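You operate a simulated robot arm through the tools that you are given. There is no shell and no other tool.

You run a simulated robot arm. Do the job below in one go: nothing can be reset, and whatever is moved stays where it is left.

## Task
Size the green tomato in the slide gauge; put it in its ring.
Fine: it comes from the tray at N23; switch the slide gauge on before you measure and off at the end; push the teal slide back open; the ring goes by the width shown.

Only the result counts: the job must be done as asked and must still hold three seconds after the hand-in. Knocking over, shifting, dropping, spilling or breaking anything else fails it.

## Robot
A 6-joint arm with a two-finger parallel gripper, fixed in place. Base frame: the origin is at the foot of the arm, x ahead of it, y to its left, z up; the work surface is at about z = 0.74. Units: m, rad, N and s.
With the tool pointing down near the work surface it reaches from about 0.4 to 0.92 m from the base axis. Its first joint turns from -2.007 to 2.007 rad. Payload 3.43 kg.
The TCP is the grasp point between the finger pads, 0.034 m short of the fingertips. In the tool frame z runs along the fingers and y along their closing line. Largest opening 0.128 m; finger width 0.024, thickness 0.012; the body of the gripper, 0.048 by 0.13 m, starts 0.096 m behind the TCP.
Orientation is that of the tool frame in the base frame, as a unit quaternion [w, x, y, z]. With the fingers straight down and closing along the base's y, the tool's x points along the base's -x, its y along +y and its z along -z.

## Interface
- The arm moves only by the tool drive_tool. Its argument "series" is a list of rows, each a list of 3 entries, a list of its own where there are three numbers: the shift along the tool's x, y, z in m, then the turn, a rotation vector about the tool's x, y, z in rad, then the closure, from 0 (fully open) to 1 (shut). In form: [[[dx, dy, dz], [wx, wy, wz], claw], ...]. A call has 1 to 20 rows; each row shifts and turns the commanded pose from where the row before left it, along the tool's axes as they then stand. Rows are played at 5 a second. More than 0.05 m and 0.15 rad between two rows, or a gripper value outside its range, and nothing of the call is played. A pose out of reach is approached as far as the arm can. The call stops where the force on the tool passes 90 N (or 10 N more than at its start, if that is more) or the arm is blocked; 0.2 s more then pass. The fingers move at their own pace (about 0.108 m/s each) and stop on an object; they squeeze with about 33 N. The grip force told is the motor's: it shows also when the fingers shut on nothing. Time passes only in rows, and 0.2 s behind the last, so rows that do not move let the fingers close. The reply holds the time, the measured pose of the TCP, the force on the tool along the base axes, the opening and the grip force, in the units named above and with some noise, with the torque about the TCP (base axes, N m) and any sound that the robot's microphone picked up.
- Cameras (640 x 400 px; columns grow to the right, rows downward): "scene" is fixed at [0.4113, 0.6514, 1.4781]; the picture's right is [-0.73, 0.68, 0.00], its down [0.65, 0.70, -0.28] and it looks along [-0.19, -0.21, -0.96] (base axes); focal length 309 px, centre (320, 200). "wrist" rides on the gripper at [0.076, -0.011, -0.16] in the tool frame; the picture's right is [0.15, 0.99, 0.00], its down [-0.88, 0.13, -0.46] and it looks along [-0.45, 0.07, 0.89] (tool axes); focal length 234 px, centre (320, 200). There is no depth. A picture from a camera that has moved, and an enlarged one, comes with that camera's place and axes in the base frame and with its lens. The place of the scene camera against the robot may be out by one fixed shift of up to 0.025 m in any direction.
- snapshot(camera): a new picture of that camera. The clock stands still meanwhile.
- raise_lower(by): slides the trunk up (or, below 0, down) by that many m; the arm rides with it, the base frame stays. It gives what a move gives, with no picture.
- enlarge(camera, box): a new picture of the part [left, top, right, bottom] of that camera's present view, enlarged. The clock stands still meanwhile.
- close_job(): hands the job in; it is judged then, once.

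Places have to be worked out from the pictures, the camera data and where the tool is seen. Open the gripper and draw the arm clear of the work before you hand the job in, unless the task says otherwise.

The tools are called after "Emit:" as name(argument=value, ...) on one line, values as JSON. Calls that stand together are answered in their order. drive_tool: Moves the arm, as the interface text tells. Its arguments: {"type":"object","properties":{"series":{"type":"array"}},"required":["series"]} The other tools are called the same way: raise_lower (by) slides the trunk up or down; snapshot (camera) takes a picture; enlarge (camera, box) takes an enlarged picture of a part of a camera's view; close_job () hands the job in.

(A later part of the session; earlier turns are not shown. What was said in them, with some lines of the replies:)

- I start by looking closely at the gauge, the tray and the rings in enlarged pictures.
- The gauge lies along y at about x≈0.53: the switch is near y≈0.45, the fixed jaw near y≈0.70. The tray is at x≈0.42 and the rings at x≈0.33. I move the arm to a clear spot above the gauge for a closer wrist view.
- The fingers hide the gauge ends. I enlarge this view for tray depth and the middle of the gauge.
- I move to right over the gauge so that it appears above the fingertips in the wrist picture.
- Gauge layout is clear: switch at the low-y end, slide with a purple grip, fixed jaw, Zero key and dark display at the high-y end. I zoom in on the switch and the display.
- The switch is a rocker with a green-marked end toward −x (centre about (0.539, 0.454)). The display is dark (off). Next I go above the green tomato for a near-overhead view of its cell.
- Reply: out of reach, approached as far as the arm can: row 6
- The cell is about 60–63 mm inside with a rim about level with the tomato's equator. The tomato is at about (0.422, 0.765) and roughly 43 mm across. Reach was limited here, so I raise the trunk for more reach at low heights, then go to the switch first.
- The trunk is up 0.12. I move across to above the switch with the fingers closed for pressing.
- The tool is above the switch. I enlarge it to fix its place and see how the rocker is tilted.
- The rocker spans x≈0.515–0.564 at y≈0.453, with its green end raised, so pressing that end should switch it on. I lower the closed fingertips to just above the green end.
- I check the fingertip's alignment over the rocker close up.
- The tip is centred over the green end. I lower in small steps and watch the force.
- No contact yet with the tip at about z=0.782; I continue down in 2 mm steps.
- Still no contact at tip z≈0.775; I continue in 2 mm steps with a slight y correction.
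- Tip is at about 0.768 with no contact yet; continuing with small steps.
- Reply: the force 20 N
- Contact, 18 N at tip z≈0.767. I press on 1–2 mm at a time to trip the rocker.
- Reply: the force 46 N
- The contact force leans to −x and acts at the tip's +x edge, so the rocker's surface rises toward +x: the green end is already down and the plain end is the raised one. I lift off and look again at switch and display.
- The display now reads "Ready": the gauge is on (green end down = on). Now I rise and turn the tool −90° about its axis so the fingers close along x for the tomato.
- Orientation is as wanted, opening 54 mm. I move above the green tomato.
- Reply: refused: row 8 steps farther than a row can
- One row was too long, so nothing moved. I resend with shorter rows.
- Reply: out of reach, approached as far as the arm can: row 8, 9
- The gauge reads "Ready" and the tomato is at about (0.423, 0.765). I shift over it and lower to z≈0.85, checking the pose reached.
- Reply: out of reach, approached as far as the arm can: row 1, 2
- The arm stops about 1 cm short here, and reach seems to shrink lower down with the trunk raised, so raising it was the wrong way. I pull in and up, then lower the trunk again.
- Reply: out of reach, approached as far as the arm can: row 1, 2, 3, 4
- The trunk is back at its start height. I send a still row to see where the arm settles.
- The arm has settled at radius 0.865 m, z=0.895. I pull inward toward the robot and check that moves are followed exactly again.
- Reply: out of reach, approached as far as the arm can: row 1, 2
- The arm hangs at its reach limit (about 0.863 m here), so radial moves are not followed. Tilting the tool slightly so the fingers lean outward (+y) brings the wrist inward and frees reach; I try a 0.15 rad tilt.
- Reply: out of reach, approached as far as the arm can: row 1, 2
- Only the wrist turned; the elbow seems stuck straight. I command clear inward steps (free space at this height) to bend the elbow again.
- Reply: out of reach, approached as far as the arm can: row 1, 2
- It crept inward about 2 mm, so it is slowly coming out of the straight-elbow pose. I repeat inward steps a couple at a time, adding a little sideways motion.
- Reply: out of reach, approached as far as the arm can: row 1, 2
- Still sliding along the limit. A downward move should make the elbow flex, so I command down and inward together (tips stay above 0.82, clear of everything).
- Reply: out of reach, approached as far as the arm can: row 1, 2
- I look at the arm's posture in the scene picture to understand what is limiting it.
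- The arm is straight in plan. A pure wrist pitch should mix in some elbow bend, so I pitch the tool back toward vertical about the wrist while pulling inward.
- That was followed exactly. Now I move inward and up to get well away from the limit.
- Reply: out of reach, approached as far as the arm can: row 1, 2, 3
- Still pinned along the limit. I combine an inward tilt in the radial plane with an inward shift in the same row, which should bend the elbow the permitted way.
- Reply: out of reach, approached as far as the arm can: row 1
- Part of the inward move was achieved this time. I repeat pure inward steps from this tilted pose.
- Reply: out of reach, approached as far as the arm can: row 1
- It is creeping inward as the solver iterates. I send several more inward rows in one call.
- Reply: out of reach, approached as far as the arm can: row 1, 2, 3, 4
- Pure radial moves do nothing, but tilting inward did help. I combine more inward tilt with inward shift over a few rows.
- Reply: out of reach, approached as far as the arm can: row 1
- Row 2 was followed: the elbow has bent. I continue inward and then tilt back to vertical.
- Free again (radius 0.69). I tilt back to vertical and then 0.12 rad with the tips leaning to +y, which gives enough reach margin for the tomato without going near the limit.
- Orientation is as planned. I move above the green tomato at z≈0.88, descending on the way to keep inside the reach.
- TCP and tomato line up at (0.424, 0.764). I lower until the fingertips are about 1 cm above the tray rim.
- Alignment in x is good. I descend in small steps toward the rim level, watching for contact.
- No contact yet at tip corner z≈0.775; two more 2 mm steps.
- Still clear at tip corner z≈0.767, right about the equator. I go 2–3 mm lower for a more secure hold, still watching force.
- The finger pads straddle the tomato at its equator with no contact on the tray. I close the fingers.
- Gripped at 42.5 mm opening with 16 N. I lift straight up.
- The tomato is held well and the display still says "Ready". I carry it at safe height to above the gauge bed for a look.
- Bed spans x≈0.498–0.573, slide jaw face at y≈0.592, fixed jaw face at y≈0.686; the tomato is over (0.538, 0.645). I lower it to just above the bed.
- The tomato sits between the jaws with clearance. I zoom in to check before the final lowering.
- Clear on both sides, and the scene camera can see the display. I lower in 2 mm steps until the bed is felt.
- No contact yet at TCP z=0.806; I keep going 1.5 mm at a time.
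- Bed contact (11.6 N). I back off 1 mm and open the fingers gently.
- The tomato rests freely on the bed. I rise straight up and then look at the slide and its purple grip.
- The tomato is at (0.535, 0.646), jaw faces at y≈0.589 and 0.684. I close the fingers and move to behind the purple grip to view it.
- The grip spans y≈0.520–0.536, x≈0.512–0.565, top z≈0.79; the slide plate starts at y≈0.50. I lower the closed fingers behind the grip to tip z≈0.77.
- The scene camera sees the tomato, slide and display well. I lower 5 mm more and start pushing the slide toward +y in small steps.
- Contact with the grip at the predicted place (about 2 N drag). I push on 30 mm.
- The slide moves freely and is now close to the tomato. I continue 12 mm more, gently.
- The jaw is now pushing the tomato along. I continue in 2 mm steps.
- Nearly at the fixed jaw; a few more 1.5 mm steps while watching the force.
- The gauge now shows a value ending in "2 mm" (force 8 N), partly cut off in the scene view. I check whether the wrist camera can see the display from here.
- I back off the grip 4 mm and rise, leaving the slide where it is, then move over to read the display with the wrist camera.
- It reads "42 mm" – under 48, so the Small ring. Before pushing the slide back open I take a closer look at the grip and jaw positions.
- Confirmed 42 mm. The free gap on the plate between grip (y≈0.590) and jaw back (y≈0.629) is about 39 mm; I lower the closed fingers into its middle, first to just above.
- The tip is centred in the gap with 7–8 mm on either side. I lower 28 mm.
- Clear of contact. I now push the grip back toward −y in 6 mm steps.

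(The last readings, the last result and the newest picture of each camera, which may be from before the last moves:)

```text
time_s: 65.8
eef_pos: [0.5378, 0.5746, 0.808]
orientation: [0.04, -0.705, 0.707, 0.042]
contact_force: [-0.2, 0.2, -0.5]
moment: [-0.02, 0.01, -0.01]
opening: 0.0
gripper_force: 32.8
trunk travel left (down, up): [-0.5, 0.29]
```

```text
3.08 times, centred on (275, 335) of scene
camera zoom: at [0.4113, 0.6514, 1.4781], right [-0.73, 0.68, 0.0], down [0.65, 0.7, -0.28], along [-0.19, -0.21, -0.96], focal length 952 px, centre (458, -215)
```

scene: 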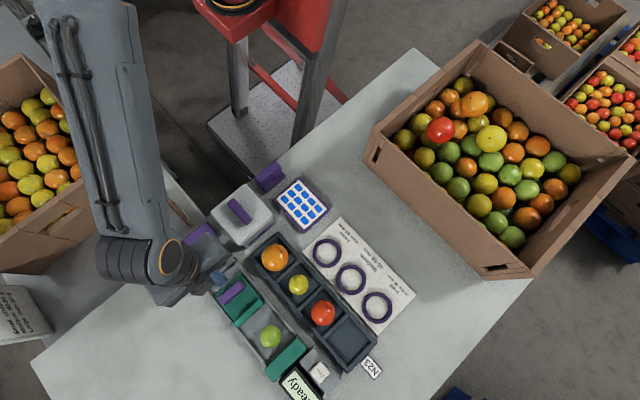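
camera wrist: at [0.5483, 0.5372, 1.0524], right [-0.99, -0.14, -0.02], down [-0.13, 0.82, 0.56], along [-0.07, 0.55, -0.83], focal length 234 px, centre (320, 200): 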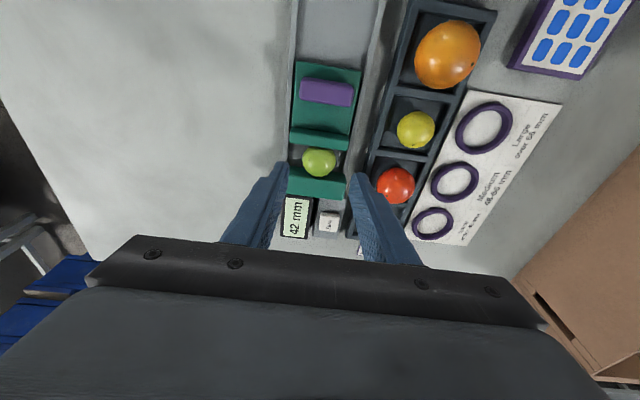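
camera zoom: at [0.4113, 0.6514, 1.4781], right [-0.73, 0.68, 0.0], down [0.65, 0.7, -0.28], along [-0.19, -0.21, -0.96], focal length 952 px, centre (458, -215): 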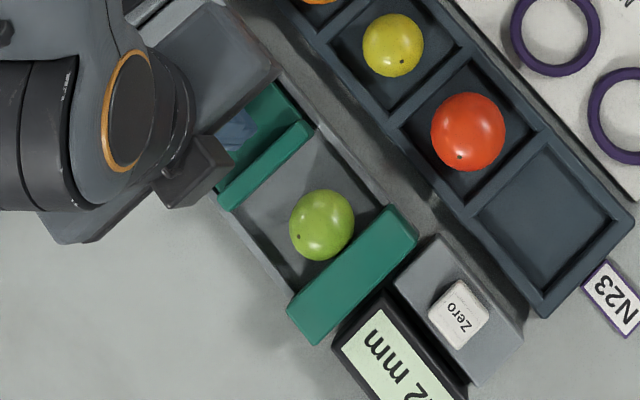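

The slide is coming back and the tomato stays by the fixed jaw; the display holds its value. I push 24 mm more.

Emit:
drive_tool(series=[[[0.00596, 0, -0.00072], [0, 0, 0], 1], [[0.00596, 0, -0.00072], [0, 0, 0], 1], [[0.00596, 0, -0.00072], [0, 0, 0], 1], [[0.00596, 0, -0.00072], [0, 0, 0], 1], [[0, 0, 0], [0, 0, 0], 1]])

Emit:
enlarge(camera="scene", box=[180, 240, 350, 400])

```text
time_s: 67.0
eef_pos: [0.5381, 0.5505, 0.8085]
orientation: [0.042, -0.706, 0.706, 0.042]
contact_force: [0.0, 0.1, 0.1]
moment: [0.04, 0.0, -0.01]
opening: 0.0001
gripper_force: 33.0
trunk travel left (down, up): [-0.5, 0.29]
```

```text
2.50 times, centred on (265, 320) of scene
camera zoom: at [0.4113, 0.6514, 1.4781], right [-0.73, 0.68, 0.0], down [0.65, 0.7, -0.28], along [-0.19, -0.21, -0.96], focal length 773 px, centre (458, -100)
```

zoom: 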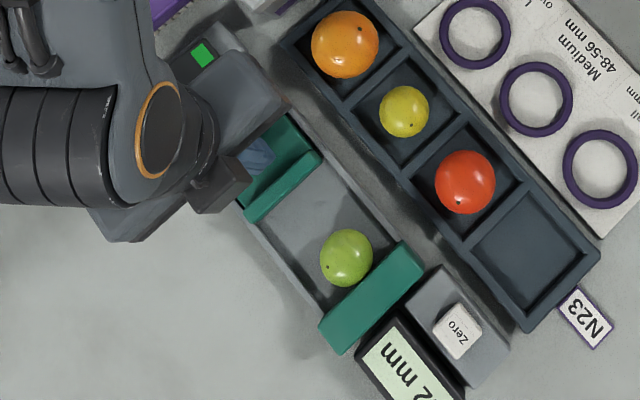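

The jaw is practically back at its starting place. I push 4 mm further to be surely open, watching for an end stop.

Emit:
drive_tool(series=[[[0.002, 0, -0.00024], [0, 0, 0], 1], [[0.002, 0, -0.00024], [0, 0, 0], 1], [[0, 0, 0], [0, 0, 0], 1]])

```text
time_s: 67.8
eef_pos: [0.5376, 0.5475, 0.8086]
orientation: [0.041, -0.705, 0.706, 0.042]
contact_force: [-0.3, 1.5, 1.6]
moment: [0.01, 0.0, 0.01]
opening: 0.0001
gripper_force: 33.3
trunk travel left (down, up): [-0.5, 0.29]
```

Now I back off, rise, and move over the tomato with the fingers opened to 54 mm.

Emit:
drive_tool(series=[[[-0.005, 0, 0.0006], [0, 0, 0], 1], [[-0.004, 0, -0.0331], [0, 0, 0], 1], [[-0.004, 0, -0.0331], [0, 0, 0], 1], [[-0.004, 0, -0.0331], [0, 0, 0], 1], [[-0.035, 0, 0.0042], [0, 0, 0], 0.58], [[-0.035, 0, 0.0042], [0, 0, 0], 0.58], [[0, 0, 0], [0, 0, 0], 0.58]])

Emit:
snapshot(camera="wrist")

Emit:
enlarge(camera="wrist", box=[250, 40, 400, 230])

```text
time_s: 69.4
eef_pos: [0.5385, 0.6237, 0.9075]
orientation: [0.041, -0.706, 0.706, 0.043]
contact_force: [-0.1, -0.3, 0.2]
moment: [0.03, 0.02, -0.04]
opening: 0.0536
gripper_force: 0.1
trunk travel left (down, up): [-0.5, 0.29]
```

```text
taken
camera wrist: at [0.5498, 0.5288, 1.0576], right [-0.99, -0.14, -0.02], down [-0.13, 0.82, 0.56], along [-0.07, 0.55, -0.83], focal length 234 px, centre (320, 200)
```

wrist: 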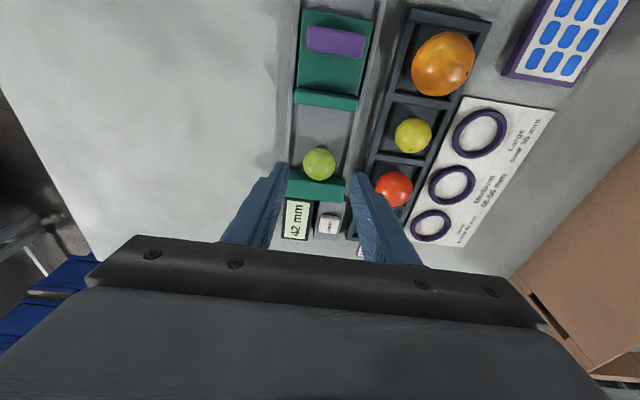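

```text
2.11 times, centred on (325, 135) of wrist
camera zoom: at [0.5498, 0.5288, 1.0576], right [-0.99, -0.14, -0.02], down [-0.13, 0.82, 0.56], along [-0.07, 0.55, -0.83], focal length 493 px, centre (310, 337)
```

zoom: 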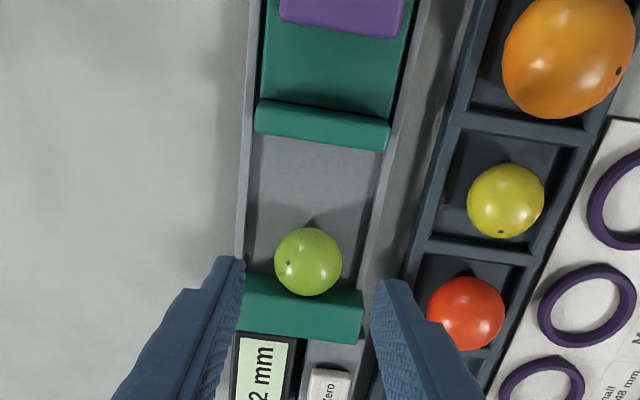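

The slide is open again and the tomato is at about (0.535, 0.662), touching the fixed jaw. I move over it and lower part way.

Emit:
drive_tool(series=[[[-0.03455, 0.003, 0.0042], [0, 0, 0], 0.58], [[0.0031, 0, 0.0258], [0, 0, 0], 0.58], [[0.0031, 0, 0.0258], [0, 0, 0], 0.58], [[0.0025, 0, 0.0208], [0, 0, 0], 0.58], [[0, 0, 0], [0, 0, 0], 0.58]])

Emit:
enlarge(camera="wrist", box=[260, 100, 380, 240])

```text
time_s: 70.6
eef_pos: [0.5357, 0.6578, 0.8348]
orientation: [0.041, -0.705, 0.707, 0.042]
contact_force: [-0.5, -0.1, -0.1]
moment: [0.02, 0.01, 0.0]
opening: 0.0537
gripper_force: 0.0
trunk travel left (down, up): [-0.5, 0.29]
```

```text
2.86 times, centred on (320, 170) of wrist
camera zoom: at [0.5467, 0.5635, 0.9845], right [-0.99, -0.14, -0.02], down [-0.13, 0.82, 0.56], along [-0.07, 0.55, -0.83], focal length 669 px, centre (320, 286)
```

zoom: 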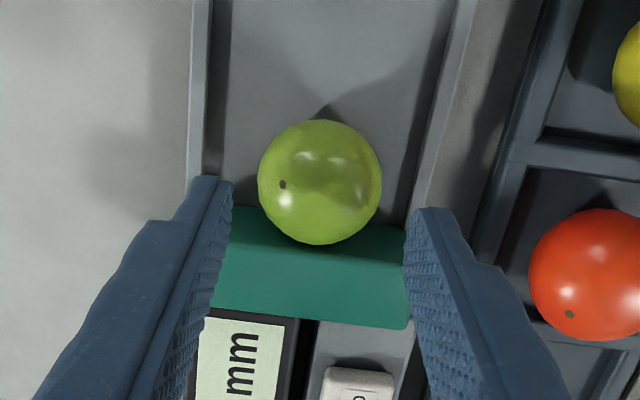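

Aligned (tomato (0.535, 0.661)). I lower 30 mm to the grip height.

Emit:
drive_tool(series=[[[0.0012, 0, 0.0099], [0, 0, 0], 0.58], [[0.0012, 0, 0.0099], [0, 0, 0], 0.58], [[0.0012, 0, 0.0099], [0, 0, 0], 0.58], [[0, 0, 0], [0, 0, 0], 0.58]])

Emit:
enlarge(camera="wrist", box=[260, 100, 380, 240])

```text
time_s: 71.6
eef_pos: [0.5348, 0.6573, 0.8036]
orientation: [0.04, -0.705, 0.707, 0.042]
contact_force: [-0.1, 0.2, -0.2]
moment: [-0.01, -0.06, 0.01]
opening: 0.0537
gripper_force: 0.0
trunk travel left (down, up): [-0.5, 0.29]
```

```text
2.86 times, centred on (320, 170) of wrist
camera zoom: at [0.5463, 0.5631, 0.9546], right [-0.99, -0.14, -0.02], down [-0.13, 0.82, 0.56], along [-0.07, 0.55, -0.83], focal length 669 px, centre (320, 286)
```

zoom: 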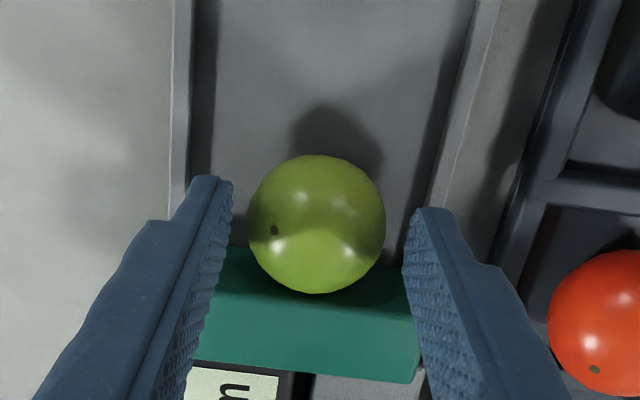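

The tomato is centred between the pads at grip height. I close on it.

Emit:
drive_tool(series=[[[0, 0, 0], [0, 0, 0], 0.8], [[0, 0, 0], [0, 0, 0], 0.82], [[0, 0, 0], [0, 0, 0], 0.82], [[0, 0, 0], [0, 0, 0], 0.82]])

```text
time_s: 72.6
eef_pos: [0.5356, 0.6577, 0.8057]
orientation: [0.041, -0.705, 0.706, 0.041]
contact_force: [0.7, 0.7, 1.0]
moment: [-0.01, -0.03, 0.03]
opening: 0.0427
gripper_force: 16.2
trunk travel left (down, up): [-0.5, 0.29]
```

Held again (42.7 mm, 16 N). I lift it out of the gauge.

Emit:
drive_tool(series=[[[0.0008, 0, -0.0102], [0, 0, 0], 0.82], [[-0.0034, 0, -0.0281], [0, 0, 0], 0.82], [[-0.0034, 0, -0.0281], [0, 0, 0], 0.82], [[-0.0034, 0, -0.0281], [0, 0, 0], 0.82], [[0, 0, 0], [0, 0, 0], 0.82]])

Emit:
snapshot(camera="wrist")

```text
time_s: 73.8
eef_pos: [0.5349, 0.6551, 0.9001]
orientation: [0.041, -0.705, 0.707, 0.041]
contact_force: [-0.1, 0.4, 0.3]
moment: [-0.02, -0.03, 0.01]
opening: 0.0429
gripper_force: 15.9
trunk travel left (down, up): [-0.5, 0.29]
```

```text
taken
camera wrist: at [0.5456, 0.5614, 1.0488], right [-0.99, -0.14, -0.02], down [-0.13, 0.82, 0.56], along [-0.07, 0.55, -0.83], focal length 234 px, centre (320, 200)
```

wrist: 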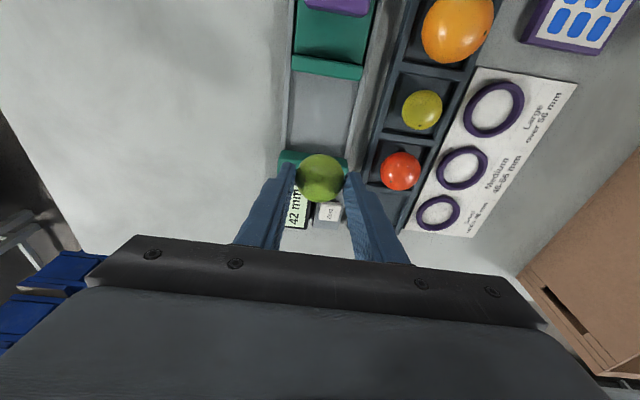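

The tomato is held. I carry it across at this height toward the ring pad, stopping short of the Small ring for a look.

Emit:
drive_tool(series=[[[-0.0116, 0.0342, 0.0014], [0, 0, 0], 0.82], [[-0.0116, 0.0342, 0.0014], [0, 0, 0], 0.82], [[-0.0116, 0.0342, 0.0014], [0, 0, 0], 0.82], [[-0.0116, 0.0342, 0.0014], [0, 0, 0], 0.82], [[-0.0116, 0.0342, 0.0014], [0, 0, 0], 0.82], [[-0.0116, 0.0342, 0.0014], [0, 0, 0], 0.82], [[0, 0, 0], [0, 0, 0], 0.82]])

Emit:
snapshot(camera="wrist")

Emit:
enlarge(camera="wrist", box=[240, 60, 400, 240])

Emit:
snapshot(camera="scene")

```text
time_s: 75.4
eef_pos: [0.3302, 0.7267, 0.9006]
orientation: [0.042, -0.705, 0.707, 0.043]
contact_force: [0.0, 0.7, -0.3]
moment: [-0.01, 0.0, -0.02]
opening: 0.0425
gripper_force: 16.3
trunk travel left (down, up): [-0.5, 0.29]
```

```text
taken
camera wrist: at [0.3412, 0.6323, 1.0496], right [-0.99, -0.14, -0.02], down [-0.13, 0.82, 0.56], along [-0.07, 0.55, -0.83], focal length 234 px, centre (320, 200)
```

wrist: 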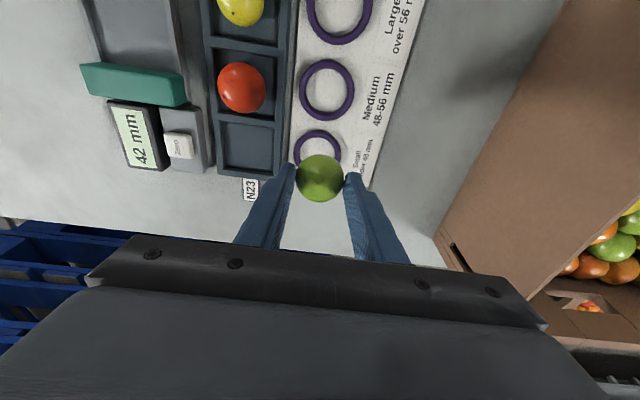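

```text
2.22 times, centred on (320, 150) of wrist
camera zoom: at [0.3412, 0.6323, 1.0496], right [-0.99, -0.14, -0.02], down [-0.13, 0.82, 0.56], along [-0.07, 0.55, -0.83], focal length 520 px, centre (320, 311)
```

zoom: 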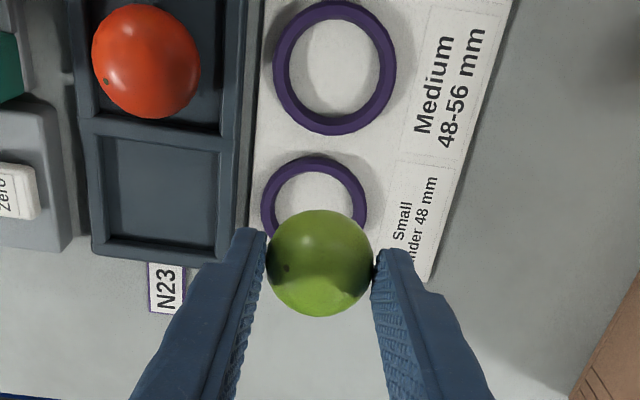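

```text
taken
```

scene: 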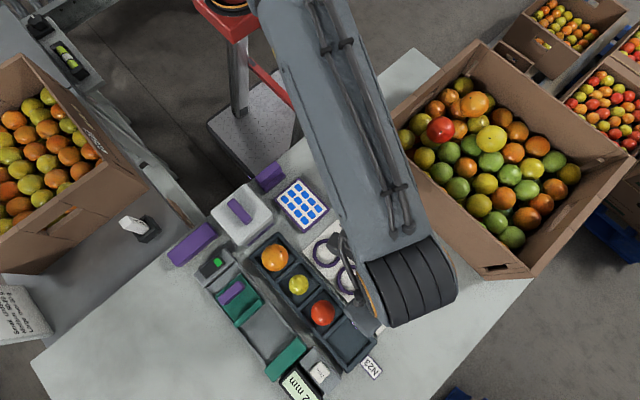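

The Small ring's centre works out near (0.3305, 0.758). I move the tomato over it and lower to z≈0.84 to check alignment.

Emit:
drive_tool(series=[[[-0.0278, 0, 0.0034], [0, 0, 0], 0.82], [[0.0036, 0, 0.0298], [0, 0, 0], 0.82], [[0.0036, 0, 0.0298], [0, 0, 0], 0.82], [[0, 0, 0], [0, 0, 0], 0.82]])

Emit:
enlarge(camera="wrist", box=[260, 90, 380, 230])

Emit:
enlarge(camera="scene", box=[310, 220, 430, 340])

```text
time_s: 76.4
eef_pos: [0.3303, 0.7544, 0.8393]
orientation: [0.042, -0.706, 0.706, 0.042]
contact_force: [0.2, 0.4, -0.6]
moment: [-0.02, -0.04, 0.0]
opening: 0.043
gripper_force: 16.2
trunk travel left (down, up): [-0.5, 0.29]
```

```text
2.86 times, centred on (320, 160) of wrist
camera zoom: at [0.3409, 0.6607, 0.9896], right [-0.99, -0.14, -0.02], down [-0.13, 0.82, 0.56], along [-0.07, 0.55, -0.83], focal length 669 px, centre (320, 314)
```

zoom: 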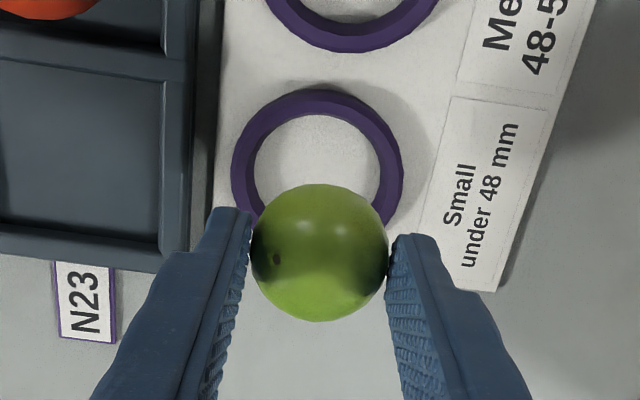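

```text
3.33 times, centred on (370, 280) of scene
camera zoom: at [0.4113, 0.6514, 1.4781], right [-0.73, 0.68, 0.0], down [0.65, 0.7, -0.28], along [-0.19, -0.21, -0.96], focal length 1031 px, centre (153, -67)
```

zoom: 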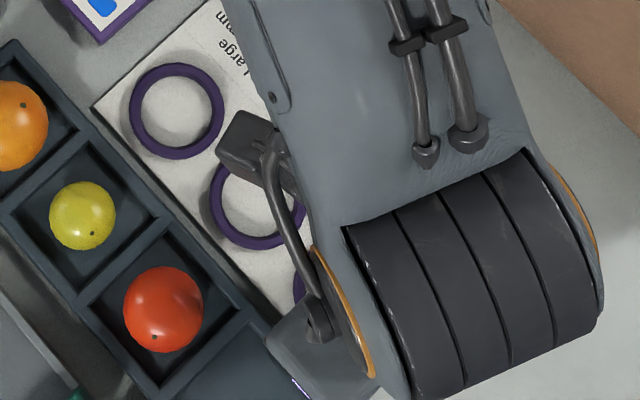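

Tomato (0.330, 0.759) and ring centre (0.331, 0.759) agree within about 1 mm. I shift 1 mm and lower to just above the pad.

Emit:
drive_tool(series=[[[0.0014, -0.001, 0.0114], [0, 0, 0], 0.82], [[0.0014, 0, 0.0114], [0, 0, 0], 0.82], [[0.0012, 0, 0.0099], [0, 0, 0], 0.82], [[0, 0, 0], [0, 0, 0], 0.82]])

Emit:
enlarge(camera="wrist", box=[260, 90, 380, 230])

```text
time_s: 77.4
eef_pos: [0.3313, 0.7548, 0.8069]
orientation: [0.041, -0.706, 0.706, 0.042]
contact_force: [0.0, -0.5, -0.8]
moment: [0.02, 0.02, 0.03]
opening: 0.0427
gripper_force: 16.4
trunk travel left (down, up): [-0.5, 0.29]
```

```text
2.86 times, centred on (320, 160) of wrist
camera zoom: at [0.3419, 0.6599, 0.9564], right [-0.99, -0.14, -0.02], down [-0.13, 0.82, 0.56], along [-0.07, 0.55, -0.83], focal length 669 px, centre (320, 314)
```

zoom: 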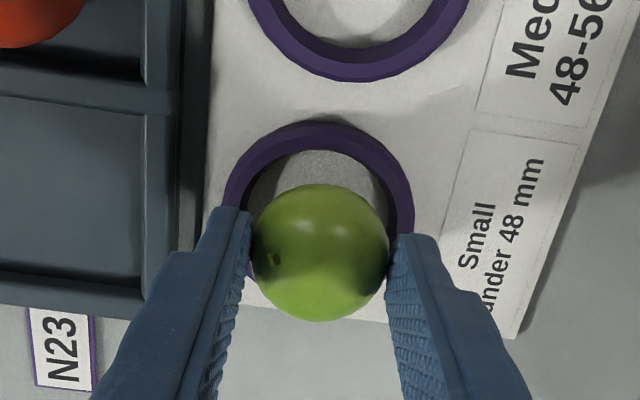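

Well centred. I lower in small steps until the pad is felt.

Emit:
drive_tool(series=[[[0.00024, 0, 0.002], [0, 0, 0], 0.82], [[0.00024, 0, 0.002], [0, 0, 0], 0.82], [[0.00018, 0, 0.0015], [0, 0, 0], 0.82], [[0, 0, 0], [0, 0, 0], 0.82]])

```text
time_s: 78.4
eef_pos: [0.3311, 0.7539, 0.8005]
orientation: [0.041, -0.706, 0.706, 0.042]
contact_force: [0.7, 0.8, -0.7]
moment: [-0.01, -0.02, 0.0]
opening: 0.0427
gripper_force: 16.0
trunk travel left (down, up): [-0.5, 0.29]
```

Emit:
drive_tool(series=[[[0.00018, 0, 0.0015], [0, 0, 0], 0.82], [[0.00012, 0, 0.001], [0, 0, 0], 0.82], [[0, 0, 0], [0, 0, 0], 0.82]])

```text
time_s: 79.2
eef_pos: [0.3309, 0.7547, 0.7996]
orientation: [0.041, -0.705, 0.706, 0.042]
contact_force: [-0.1, 0.0, 0.0]
moment: [0.0, 0.01, 0.0]
opening: 0.0426
gripper_force: 16.2
trunk travel left (down, up): [-0.5, 0.29]
```

Emit:
drive_tool(series=[[[0.00012, 0, 0.001], [0, 0, 0], 0.82], [[0.00012, 0, 0.001], [0, 0, 0], 0.82], [[0, 0, 0], [0, 0, 0], 0.82]])

```text
time_s: 80.0
eef_pos: [0.3318, 0.7537, 0.7978]
orientation: [-0.041, 0.706, -0.706, -0.042]
contact_force: [-0.1, 0.1, 0.1]
moment: [-0.01, 0.0, 0.0]
opening: 0.0425
gripper_force: 15.9
trunk travel left (down, up): [-0.5, 0.29]
```

Emit:
drive_tool(series=[[[0.00012, 0, 0.001], [0, 0, 0], 0.82], [[0.00012, 0, 0.001], [0, 0, 0], 0.82], [[0, 0, 0], [0, 0, 0], 0.82]])

Emit:
enlarge(camera="wrist", box=[260, 90, 380, 230])

```text
time_s: 80.8
eef_pos: [0.3319, 0.7544, 0.7966]
orientation: [0.042, -0.705, 0.707, 0.042]
contact_force: [0.8, -2.3, 15.8]
moment: [-0.04, -0.01, 0.02]
opening: 0.0425
gripper_force: 16.1
trunk travel left (down, up): [-0.5, 0.29]
```

```text
2.86 times, centred on (320, 160) of wrist
camera zoom: at [0.3417, 0.6594, 0.9461], right [-0.99, -0.14, -0.02], down [-0.13, 0.82, 0.56], along [-0.07, 0.55, -0.83], focal length 669 px, centre (320, 314)
```

zoom: 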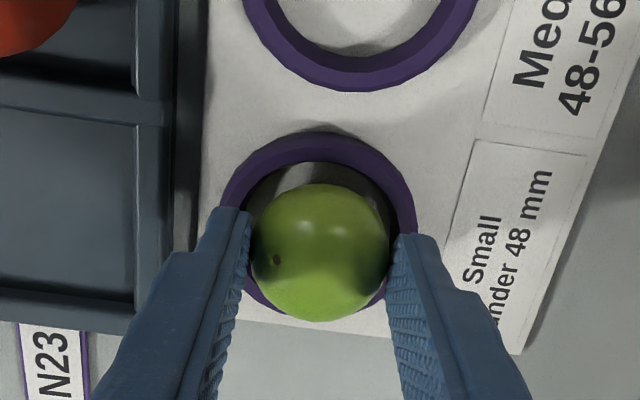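

Contact at the expected pad height with the tomato inside the ring. I ease off 1.5 mm and open gently.

Emit:
drive_tool(series=[[[-0.00018, 0, -0.0015], [0, 0, 0], 0.75], [[0, 0, 0], [0, 0, 0], 0.68], [[0, 0, 0], [0, 0, 0], 0.65], [[0, 0, 0], [0, 0, 0], 0.62], [[0, 0, 0], [0, 0, 0], 0.58], [[0, 0, 0], [0, 0, 0], 0.58]])

Emit:
enlarge(camera="wrist", box=[260, 90, 380, 230])

```text
time_s: 82.2
eef_pos: [0.33, 0.7539, 0.7965]
orientation: [0.041, -0.706, 0.706, 0.042]
contact_force: [-0.3, -0.3, 0.6]
moment: [0.0, 0.02, -0.01]
opening: 0.0538
gripper_force: 0.0
trunk travel left (down, up): [-0.5, 0.29]
```

```text
2.86 times, centred on (320, 160) of wrist
camera zoom: at [0.3417, 0.6597, 0.9459], right [-0.99, -0.14, -0.02], down [-0.13, 0.82, 0.56], along [-0.07, 0.55, -0.83], focal length 669 px, centre (320, 314)
```

zoom: 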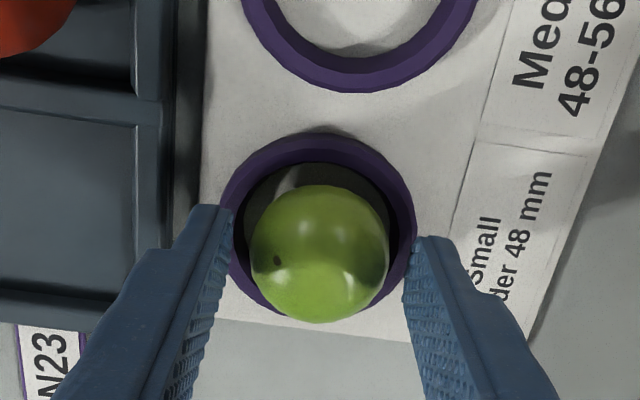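

The tomato sits inside the Small ring. I rise straight up and check.

Emit:
drive_tool(series=[[[-0.0012, 0, -0.01], [0, 0, 0], 0.58], [[-0.0036, 0, -0.0298], [0, 0, 0], 0.58], [[-0.0036, 0, -0.0298], [0, 0, 0], 0.58], [[-0.0036, 0, -0.0298], [0, 0, 0], 0.58], [[0, 0, 0], [0, 0, 0], 0.58]])

Emit:
snapshot(camera="wrist")

Emit:
enlarge(camera="wrist", box=[260, 70, 380, 210])

```text
time_s: 83.4
eef_pos: [0.3317, 0.7537, 0.8972]
orientation: [0.04, -0.705, 0.707, 0.042]
contact_force: [-0.6, -0.3, 0.3]
moment: [-0.02, 0.0, 0.0]
opening: 0.0539
gripper_force: 0.0
trunk travel left (down, up): [-0.5, 0.29]
```

```text
taken
camera wrist: at [0.3417, 0.6596, 1.0465], right [-0.99, -0.14, -0.02], down [-0.13, 0.82, 0.56], along [-0.07, 0.55, -0.83], focal length 234 px, centre (320, 200)
```

wrist: 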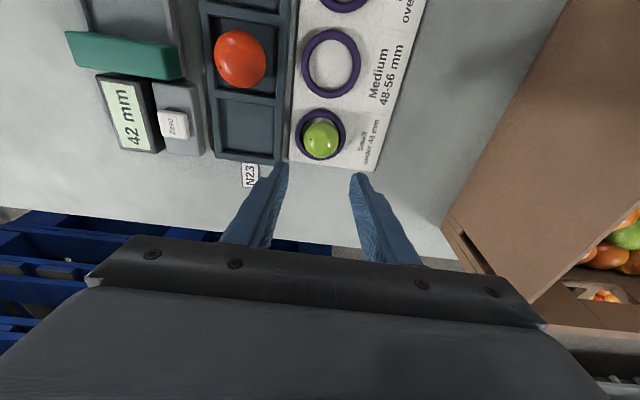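

```text
2.86 times, centred on (320, 140) of wrist
camera zoom: at [0.3417, 0.6596, 1.0465], right [-0.99, -0.14, -0.02], down [-0.13, 0.82, 0.56], along [-0.07, 0.55, -0.83], focal length 669 px, centre (320, 371)
```

zoom: 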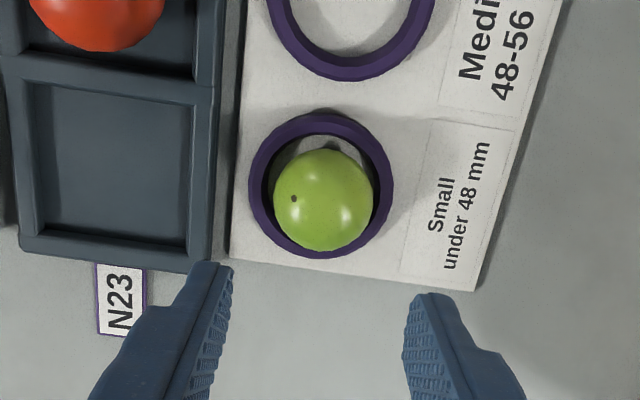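

The tomato rests well in the Small ring. Now I go back to the gauge to check how far open the slide is.

Emit:
drive_tool(series=[[[0.0221, -0.0258, -0.0027], [0, 0, 0], 1], [[0.0221, -0.0258, -0.0027], [0, 0, 0], 1], [[0.0221, -0.0258, -0.0027], [0, 0, 0], 1], [[0.0221, -0.0258, -0.0027], [0, 0, 0], 1], [[0.0221, -0.0258, -0.0027], [0, 0, 0], 1], [[0.0221, -0.0258, -0.0027], [0, 0, 0], 1], [[0.0221, -0.0258, -0.0027], [0, 0, 0], 1], [[0.0221, -0.0258, -0.0027], [0, 0, 0], 1], [[0, 0, 0], [0, 0, 0], 1]])

Emit:
snapshot(camera="wrist")

Emit:
enlarge(camera="wrist", box=[260, 20, 400, 200])

Emit:
enlarge(camera="scene", box=[190, 230, 350, 400])

```text
time_s: 85.4
eef_pos: [0.5371, 0.577, 0.895]
orientation: [-0.041, 0.706, -0.705, -0.043]
contact_force: [0.5, 0.1, -0.7]
moment: [0.0, -0.03, 0.0]
opening: 0.0
gripper_force: 33.1
trunk travel left (down, up): [-0.5, 0.29]
```

```text
taken
camera wrist: at [0.5479, 0.482, 1.0459], right [-0.99, -0.14, -0.02], down [-0.13, 0.82, 0.56], along [-0.07, 0.55, -0.83], focal length 234 px, centre (320, 200)
```

wrist: 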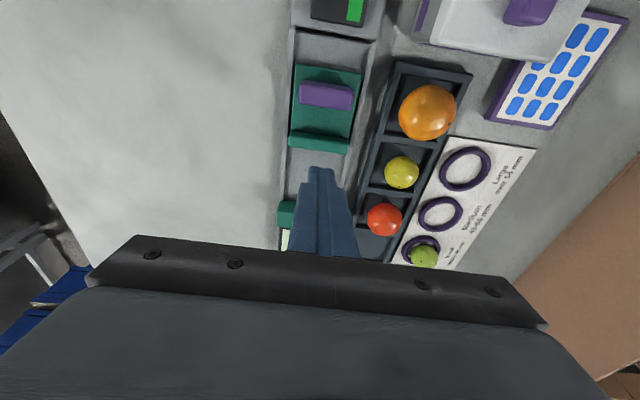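

```text
2.22 times, centred on (330, 110) of wrist
camera zoom: at [0.5479, 0.482, 1.0459], right [-0.99, -0.14, -0.02], down [-0.13, 0.82, 0.56], along [-0.07, 0.55, -0.83], focal length 520 px, centre (298, 400)
```

zoom: 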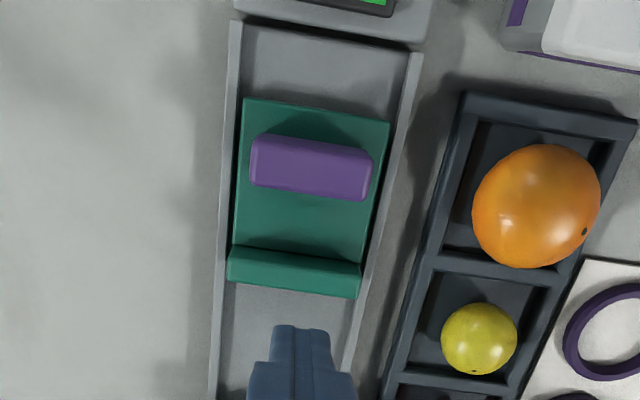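

```text
2.35 times, centred on (270, 315) of scene
camera zoom: at [0.4113, 0.6514, 1.4781], right [-0.73, 0.68, 0.0], down [0.65, 0.7, -0.28], along [-0.19, -0.21, -0.96], focal length 728 px, centre (438, -71)
```

zoom: 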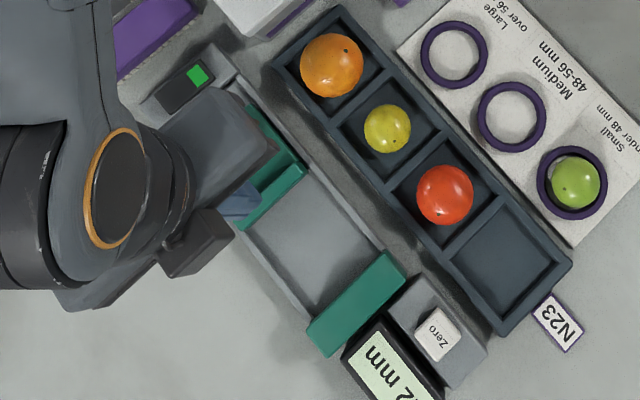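

The slide is back to its starting place within about a millimetre, with free travel behind it. With the bed now empty I can nudge the jaw's front face a little further back to be surely open; I lower the closed fingers in front of the jaw.

Emit:
drive_tool(series=[[[-0.0377, 0, 0.0045], [0, 0, 0], 1], [[0.0038, 0, 0.0318], [0, 0, 0], 1], [[0.0038, 0, 0.0318], [0, 0, 0], 1], [[0.0036, 0, 0.0298], [0, 0, 0], 1], [[0, 0, 0], [0, 0, 0], 1]])

Emit:
enlarge(camera="wrist", box=[260, 60, 380, 200])

```text
time_s: 86.6
eef_pos: [0.5372, 0.6124, 0.8031]
orientation: [0.042, -0.705, 0.707, 0.043]
contact_force: [0.1, 0.7, -0.5]
moment: [-0.01, 0.01, -0.01]
opening: 0.0
gripper_force: 33.5
trunk travel left (down, up): [-0.5, 0.29]
```

```text
2.86 times, centred on (320, 130) of wrist
camera zoom: at [0.5477, 0.5195, 0.9523], right [-0.99, -0.14, -0.02], down [-0.13, 0.82, 0.56], along [-0.07, 0.55, -0.83], focal length 669 px, centre (320, 400)
```

zoom: 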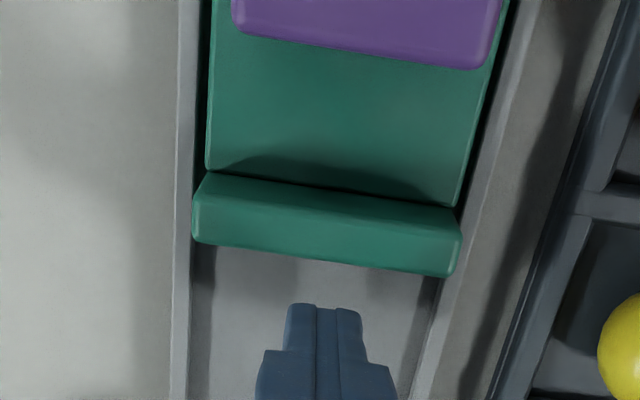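

In front of the jaw with a clear bed. I push gently toward −y.

Emit:
drive_tool(series=[[[0.00596, 0, -0.00072], [0, 0, 0], 1], [[0.00596, 0, -0.00072], [0, 0, 0], 1], [[0.003, 0, -0.00036], [0, 0, 0], 1], [[0.003, 0, -0.00036], [0, 0, 0], 1], [[0, 0, 0], [0, 0, 0], 1]])

Emit:
enlarge(camera="wrist", box=[260, 60, 380, 200])

```text
time_s: 87.8
eef_pos: [0.5368, 0.5981, 0.8026]
orientation: [-0.043, 0.706, -0.705, -0.042]
contact_force: [3.7, 26.3, -2.8]
moment: [0.53, -0.38, -0.03]
opening: 0.0001
gripper_force: 32.7
trunk travel left (down, up): [-0.5, 0.29]
```

```text
2.86 times, centred on (320, 130) of wrist
camera zoom: at [0.5473, 0.5037, 0.9525], right [-0.99, -0.15, -0.02], down [-0.13, 0.82, 0.56], along [-0.07, 0.55, -0.83], focal length 669 px, centre (320, 400)
```

zoom: 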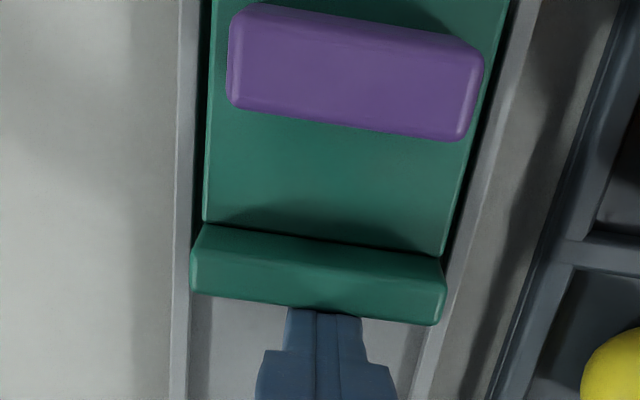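

26 N back-force: the slide is hard against its open stop, so it is fully open. I back off, rise, turn the tool vertical again and go above the switch's plain (+x) end.

Emit:
drive_tool(series=[[[-0.006, 0, 0.0007], [0, 0, 0], 1], [[-0.0039, 0, -0.0323], [0, 0, 0], 1], [[-0.0039, 0, -0.0323], [0, 0, 0], 1], [[-0.0039, 0, -0.0323], [0, 0, 0], 1], [[0, 0, 0], [0, 0.12, 0], 1], [[0.0378, -0.005, 0], [0, 0, 0], 1], [[0.0378, -0.005, 0], [0, 0, 0], 1], [[0.0378, -0.005, 0], [0, 0, 0], 1], [[0.0378, -0.005, 0], [0, 0, 0], 1], [[0, 0, 0], [0, 0, 0], 1]])

Emit:
snapshot(camera="wrist")

Emit:
enlarge(camera="wrist", box=[270, 100, 370, 200])

Emit:
enlarge(camera="scene", box=[190, 230, 350, 400])

```text
time_s: 90.0
eef_pos: [0.5561, 0.449, 0.9003]
orientation: [-0.002, -0.707, 0.708, 0.0]
contact_force: [0.2, 0.4, -0.1]
moment: [0.01, -0.01, -0.01]
opening: 0.0001
gripper_force: 32.8
trunk travel left (down, up): [-0.5, 0.29]
```

```text
taken
camera wrist: at [0.567, 0.3736, 1.0601], right [-0.99, -0.15, 0.0], down [-0.13, 0.88, 0.45], along [-0.07, 0.45, -0.89], focal length 234 px, centre (320, 200)
```

wrist: 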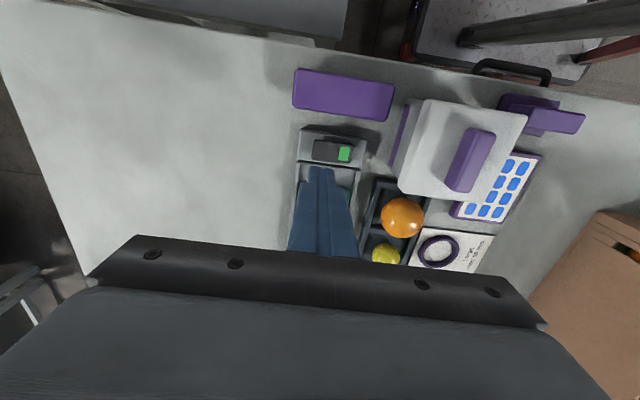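

```text
4.00 times, centred on (320, 150) of wrist
camera zoom: at [0.567, 0.3736, 1.0601], right [-0.99, -0.15, 0.0], down [-0.13, 0.88, 0.45], along [-0.07, 0.45, -0.89], focal length 937 px, centre (320, 400)
```

zoom: 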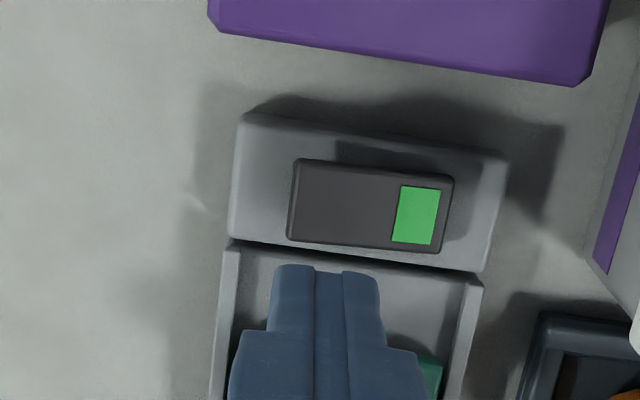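

```text
2.35 times, centred on (270, 315) of scene
camera zoom: at [0.4113, 0.6514, 1.4781], right [-0.73, 0.68, 0.0], down [0.65, 0.7, -0.28], along [-0.19, -0.21, -0.96], focal length 728 px, centre (438, -71)
```

zoom: 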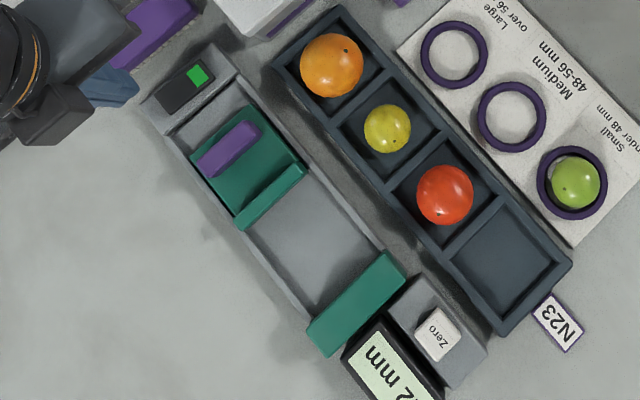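

The slide stands exactly as at the start, and everything else is undisturbed. The rocker's plain end is at about (0.556, 0.453); I lower the closed tips to just above it.

Emit:
drive_tool(series=[[[-0.004, 0, 0.04], [0, 0, 0], 1], [[0, 0, 0.04], [0, 0, 0], 1], [[0, 0, 0], [0, 0, 0], 1]])

Emit:
enlarge(camera="wrist", box=[270, 110, 370, 220])

```text
time_s: 90.8
eef_pos: [0.557, 0.4544, 0.822]
orientation: [-0.001, -0.707, 0.707, 0.0]
contact_force: [-0.1, 0.5, 0.7]
moment: [0.01, -0.01, -0.04]
opening: 0.0
gripper_force: 33.1
trunk travel left (down, up): [-0.5, 0.29]
```

```text
3.64 times, centred on (320, 165) of wrist
camera zoom: at [0.5672, 0.3789, 0.981], right [-0.99, -0.15, 0.0], down [-0.13, 0.88, 0.45], along [-0.07, 0.45, -0.89], focal length 852 px, centre (320, 327)
```

zoom: 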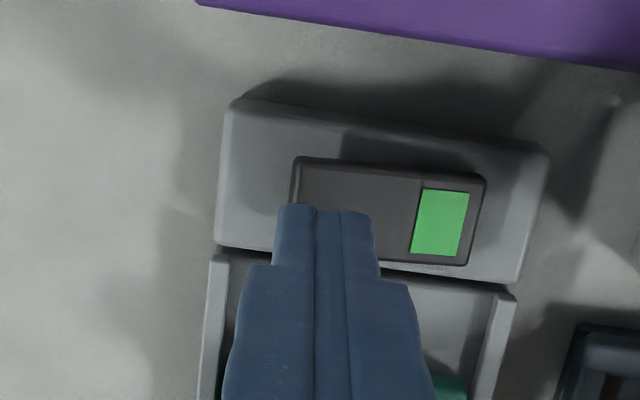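

Aligned over the plain end. I press down in small steps.

Emit:
drive_tool(series=[[[0, 0, 0.003], [0, 0, 0], 1], [[0, 0, 0.003], [0, 0, 0], 1], [[0, 0, 0.003], [0, 0, 0], 1], [[0, 0, 0.002], [0, 0, 0], 1], [[0, 0, 0], [0, 0, 0], 1]])

```text
time_s: 92.0
eef_pos: [0.557, 0.454, 0.81]
orientation: [-0.002, -0.707, 0.707, 0.0]
contact_force: [-0.7, 0.8, 0.0]
moment: [0.03, -0.01, 0.02]
opening: 0.0001
gripper_force: 33.2
trunk travel left (down, up): [-0.5, 0.29]
```

Emit:
drive_tool(series=[[[0, 0, 0.002], [0, 0, 0], 1], [[0, 0, 0.002], [0, 0, 0], 1], [[0, 0, 0.002], [0, 0, 0], 1], [[0, 0, 0], [0, 0, 0], 1]])

Emit:
enlarge(camera="scene", box=[190, 230, 350, 400])

```text
time_s: 93.0
eef_pos: [0.5569, 0.4536, 0.8034]
orientation: [0.001, 0.708, -0.707, -0.001]
contact_force: [0.0, 0.0, 2.0]
moment: [0.03, -0.05, -0.01]
opening: 0.0005
gripper_force: 33.2
trunk travel left (down, up): [-0.5, 0.29]
```

```text
2.35 times, centred on (270, 315) of scene
camera zoom: at [0.4113, 0.6514, 1.4781], right [-0.73, 0.68, 0.0], down [0.65, 0.7, -0.28], along [-0.19, -0.21, -0.96], focal length 728 px, centre (438, -71)
```

zoom: 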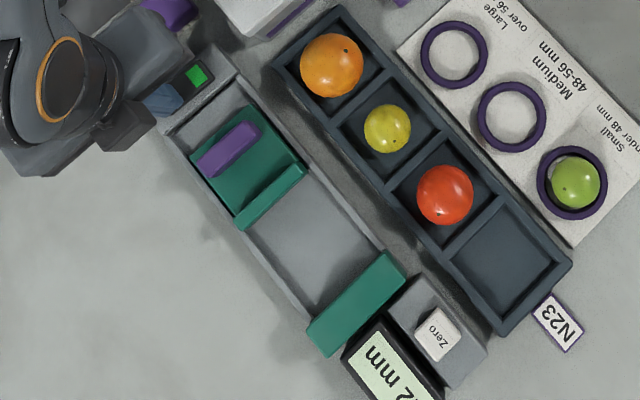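

First touch (2 N); the display is still on. I continue 1.5 mm at a time.

Emit:
drive_tool(series=[[[0, 0, 0.0015], [0, 0, 0], 1], [[0, 0, 0.0015], [0, 0, 0], 1], [[0, 0, 0], [0, 0, 0], 1]])

Emit:
enlarge(camera="scene", box=[190, 230, 350, 400])

```text
time_s: 93.8
eef_pos: [0.5582, 0.4541, 0.801]
orientation: [0.001, 0.707, -0.707, -0.001]
contact_force: [-1.2, -2.3, 3.7]
moment: [-0.05, 0.1, 0.06]
opening: 0.0
gripper_force: 33.0
trunk travel left (down, up): [-0.5, 0.29]
```

```text
2.35 times, centred on (270, 315) of scene
camera zoom: at [0.4113, 0.6514, 1.4781], right [-0.73, 0.68, 0.0], down [0.65, 0.7, -0.28], along [-0.19, -0.21, -0.96], focal length 728 px, centre (438, -71)
```

zoom: 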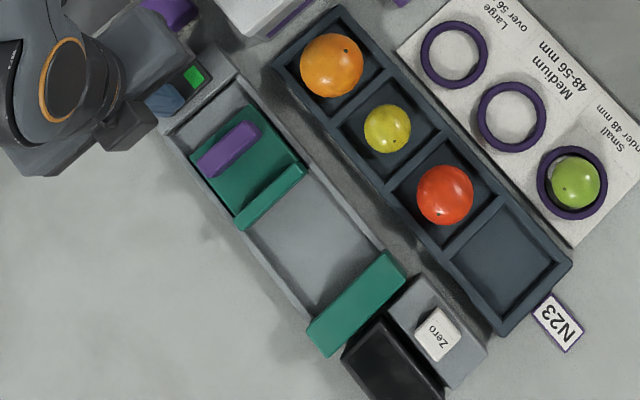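

The display has gone dark: the gauge is off. I press 1 mm more to seat it, then lift off.

Emit:
drive_tool(series=[[[0, 0, 0.001], [0, 0, 0], 1], [[0, 0, -0.004], [0, 0, 0], 1], [[0, 0, -0.03], [0, 0, 0], 1], [[0, 0, -0.04], [0, 0, 0], 1], [[0, 0, -0.04], [0, 0, 0], 0.6], [[0, 0, 0], [0, 0, 0], 0.3], [[0, 0, 0], [0, 0, 0], 0], [[0, 0, 0], [0, 0, 0], 0]])

Emit:
snapshot(camera="wrist")

Emit:
enlarge(camera="scene", box=[190, 230, 350, 400])

```text
time_s: 95.6
eef_pos: [0.557, 0.4548, 0.913]
orientation: [-0.001, -0.707, 0.707, -0.001]
contact_force: [-0.4, -0.2, -0.1]
moment: [-0.01, -0.02, 0.03]
opening: 0.1279
gripper_force: 0.0
trunk travel left (down, up): [-0.5, 0.29]
```

```text
taken
camera wrist: at [0.5677, 0.3798, 1.0737], right [-0.99, -0.15, 0.0], down [-0.13, 0.88, 0.45], along [-0.07, 0.45, -0.89], focal length 234 px, centre (320, 200)
```

wrist: 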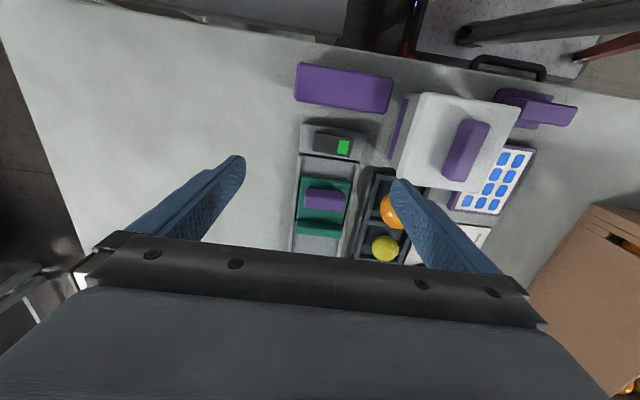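

```text
2.35 times, centred on (270, 315) of scene
camera zoom: at [0.4113, 0.6514, 1.4781], right [-0.73, 0.68, 0.0], down [0.65, 0.7, -0.28], along [-0.19, -0.21, -0.96], focal length 728 px, centre (438, -71)
```

zoom: 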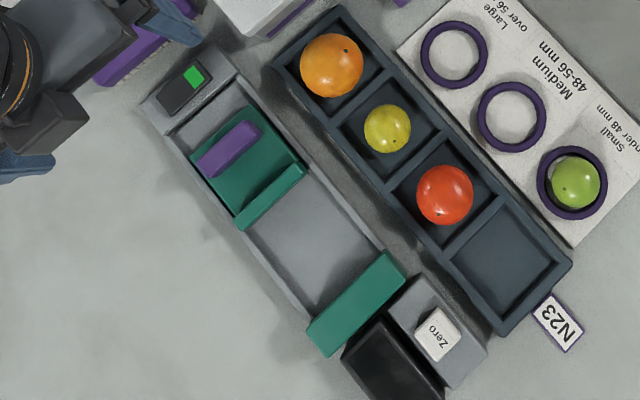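

Display dark, slide open, tomato in the Small ring, all else in place. I draw the arm up and back, clear of the work, with the gripper open.

Emit:
drive_tool(series=[[[0, 0, -0.04], [0, 0, 0], 0], [[0, 0, -0.04], [0, 0, 0], 0], [[0, 0.03, -0.03], [0, 0, 0], 0], [[0.02, 0.035, -0.02], [0, 0, 0], 0], [[0.02, 0.035, -0.01], [0, 0, 0], 0], [[0, 0, 0], [0, 0, 0], 0], [[0, 0, 0], [0, 0, 0], 0]])

Emit:
snapshot(camera="scene")

Emit:
enlarge(camera="scene", box=[190, 230, 430, 400])

```text
time_s: 97.2
eef_pos: [0.4564, 0.4145, 1.0548]
orientation: [-0.001, -0.707, 0.707, 0.0]
contact_force: [-0.2, -0.7, 0.4]
moment: [0.01, 0.04, 0.02]
opening: 0.128
gripper_force: 0.1
trunk travel left (down, up): [-0.5, 0.29]
```

```text
taken
```

scene: 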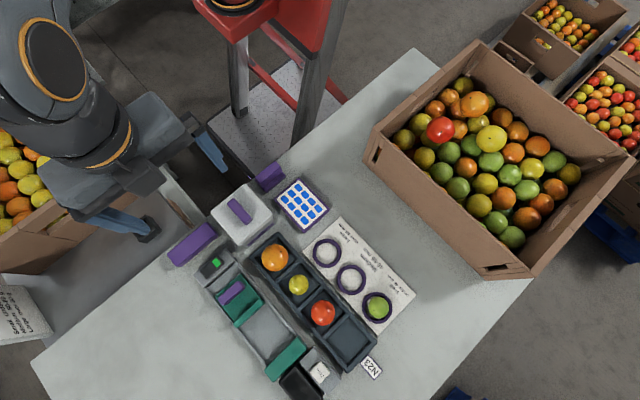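

```text
2.35 times, centred on (310, 315) of scene
camera zoom: at [0.4113, 0.6514, 1.4781], right [-0.73, 0.68, 0.0], down [0.65, 0.7, -0.28], along [-0.19, -0.21, -0.96], focal length 728 px, centre (344, -71)
```

zoom: 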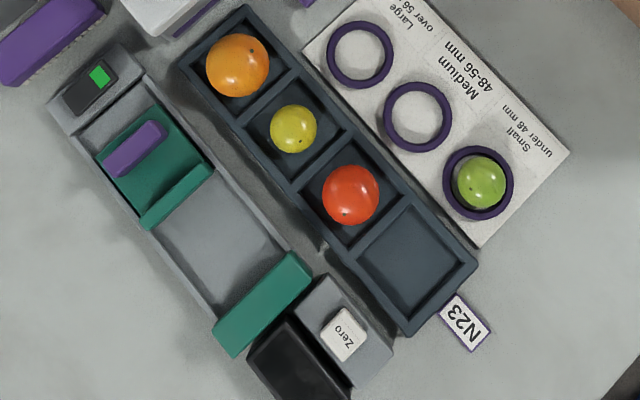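

The final picture shows the green tomato in the Small ring (it measured 42 mm), the slide open, the gauge off, and the arm clear with the gripper open. I hand the job in.

Emit:
close_job()

```text
The job is handed in.
```

The green tomato from the tray at N23 measured 42 mm in the slide gauge, so it is now in the Small ring (under 48 mm).

- **Gauge:** I switched it on before measuring. I switched it off at the end, and the display is dark.
- **Slide:** The teal slide is back open, against its stop.
- **Everything else:** In the last picture the other tomatoes, the rings and the tray look as they did at the start.
- **Arm:** It is clear of the work with the gripper open.

The arm hung at its reach limit near the N23 tray for a while. I worked it free with a slight tool tilt, and it touched nothing there.
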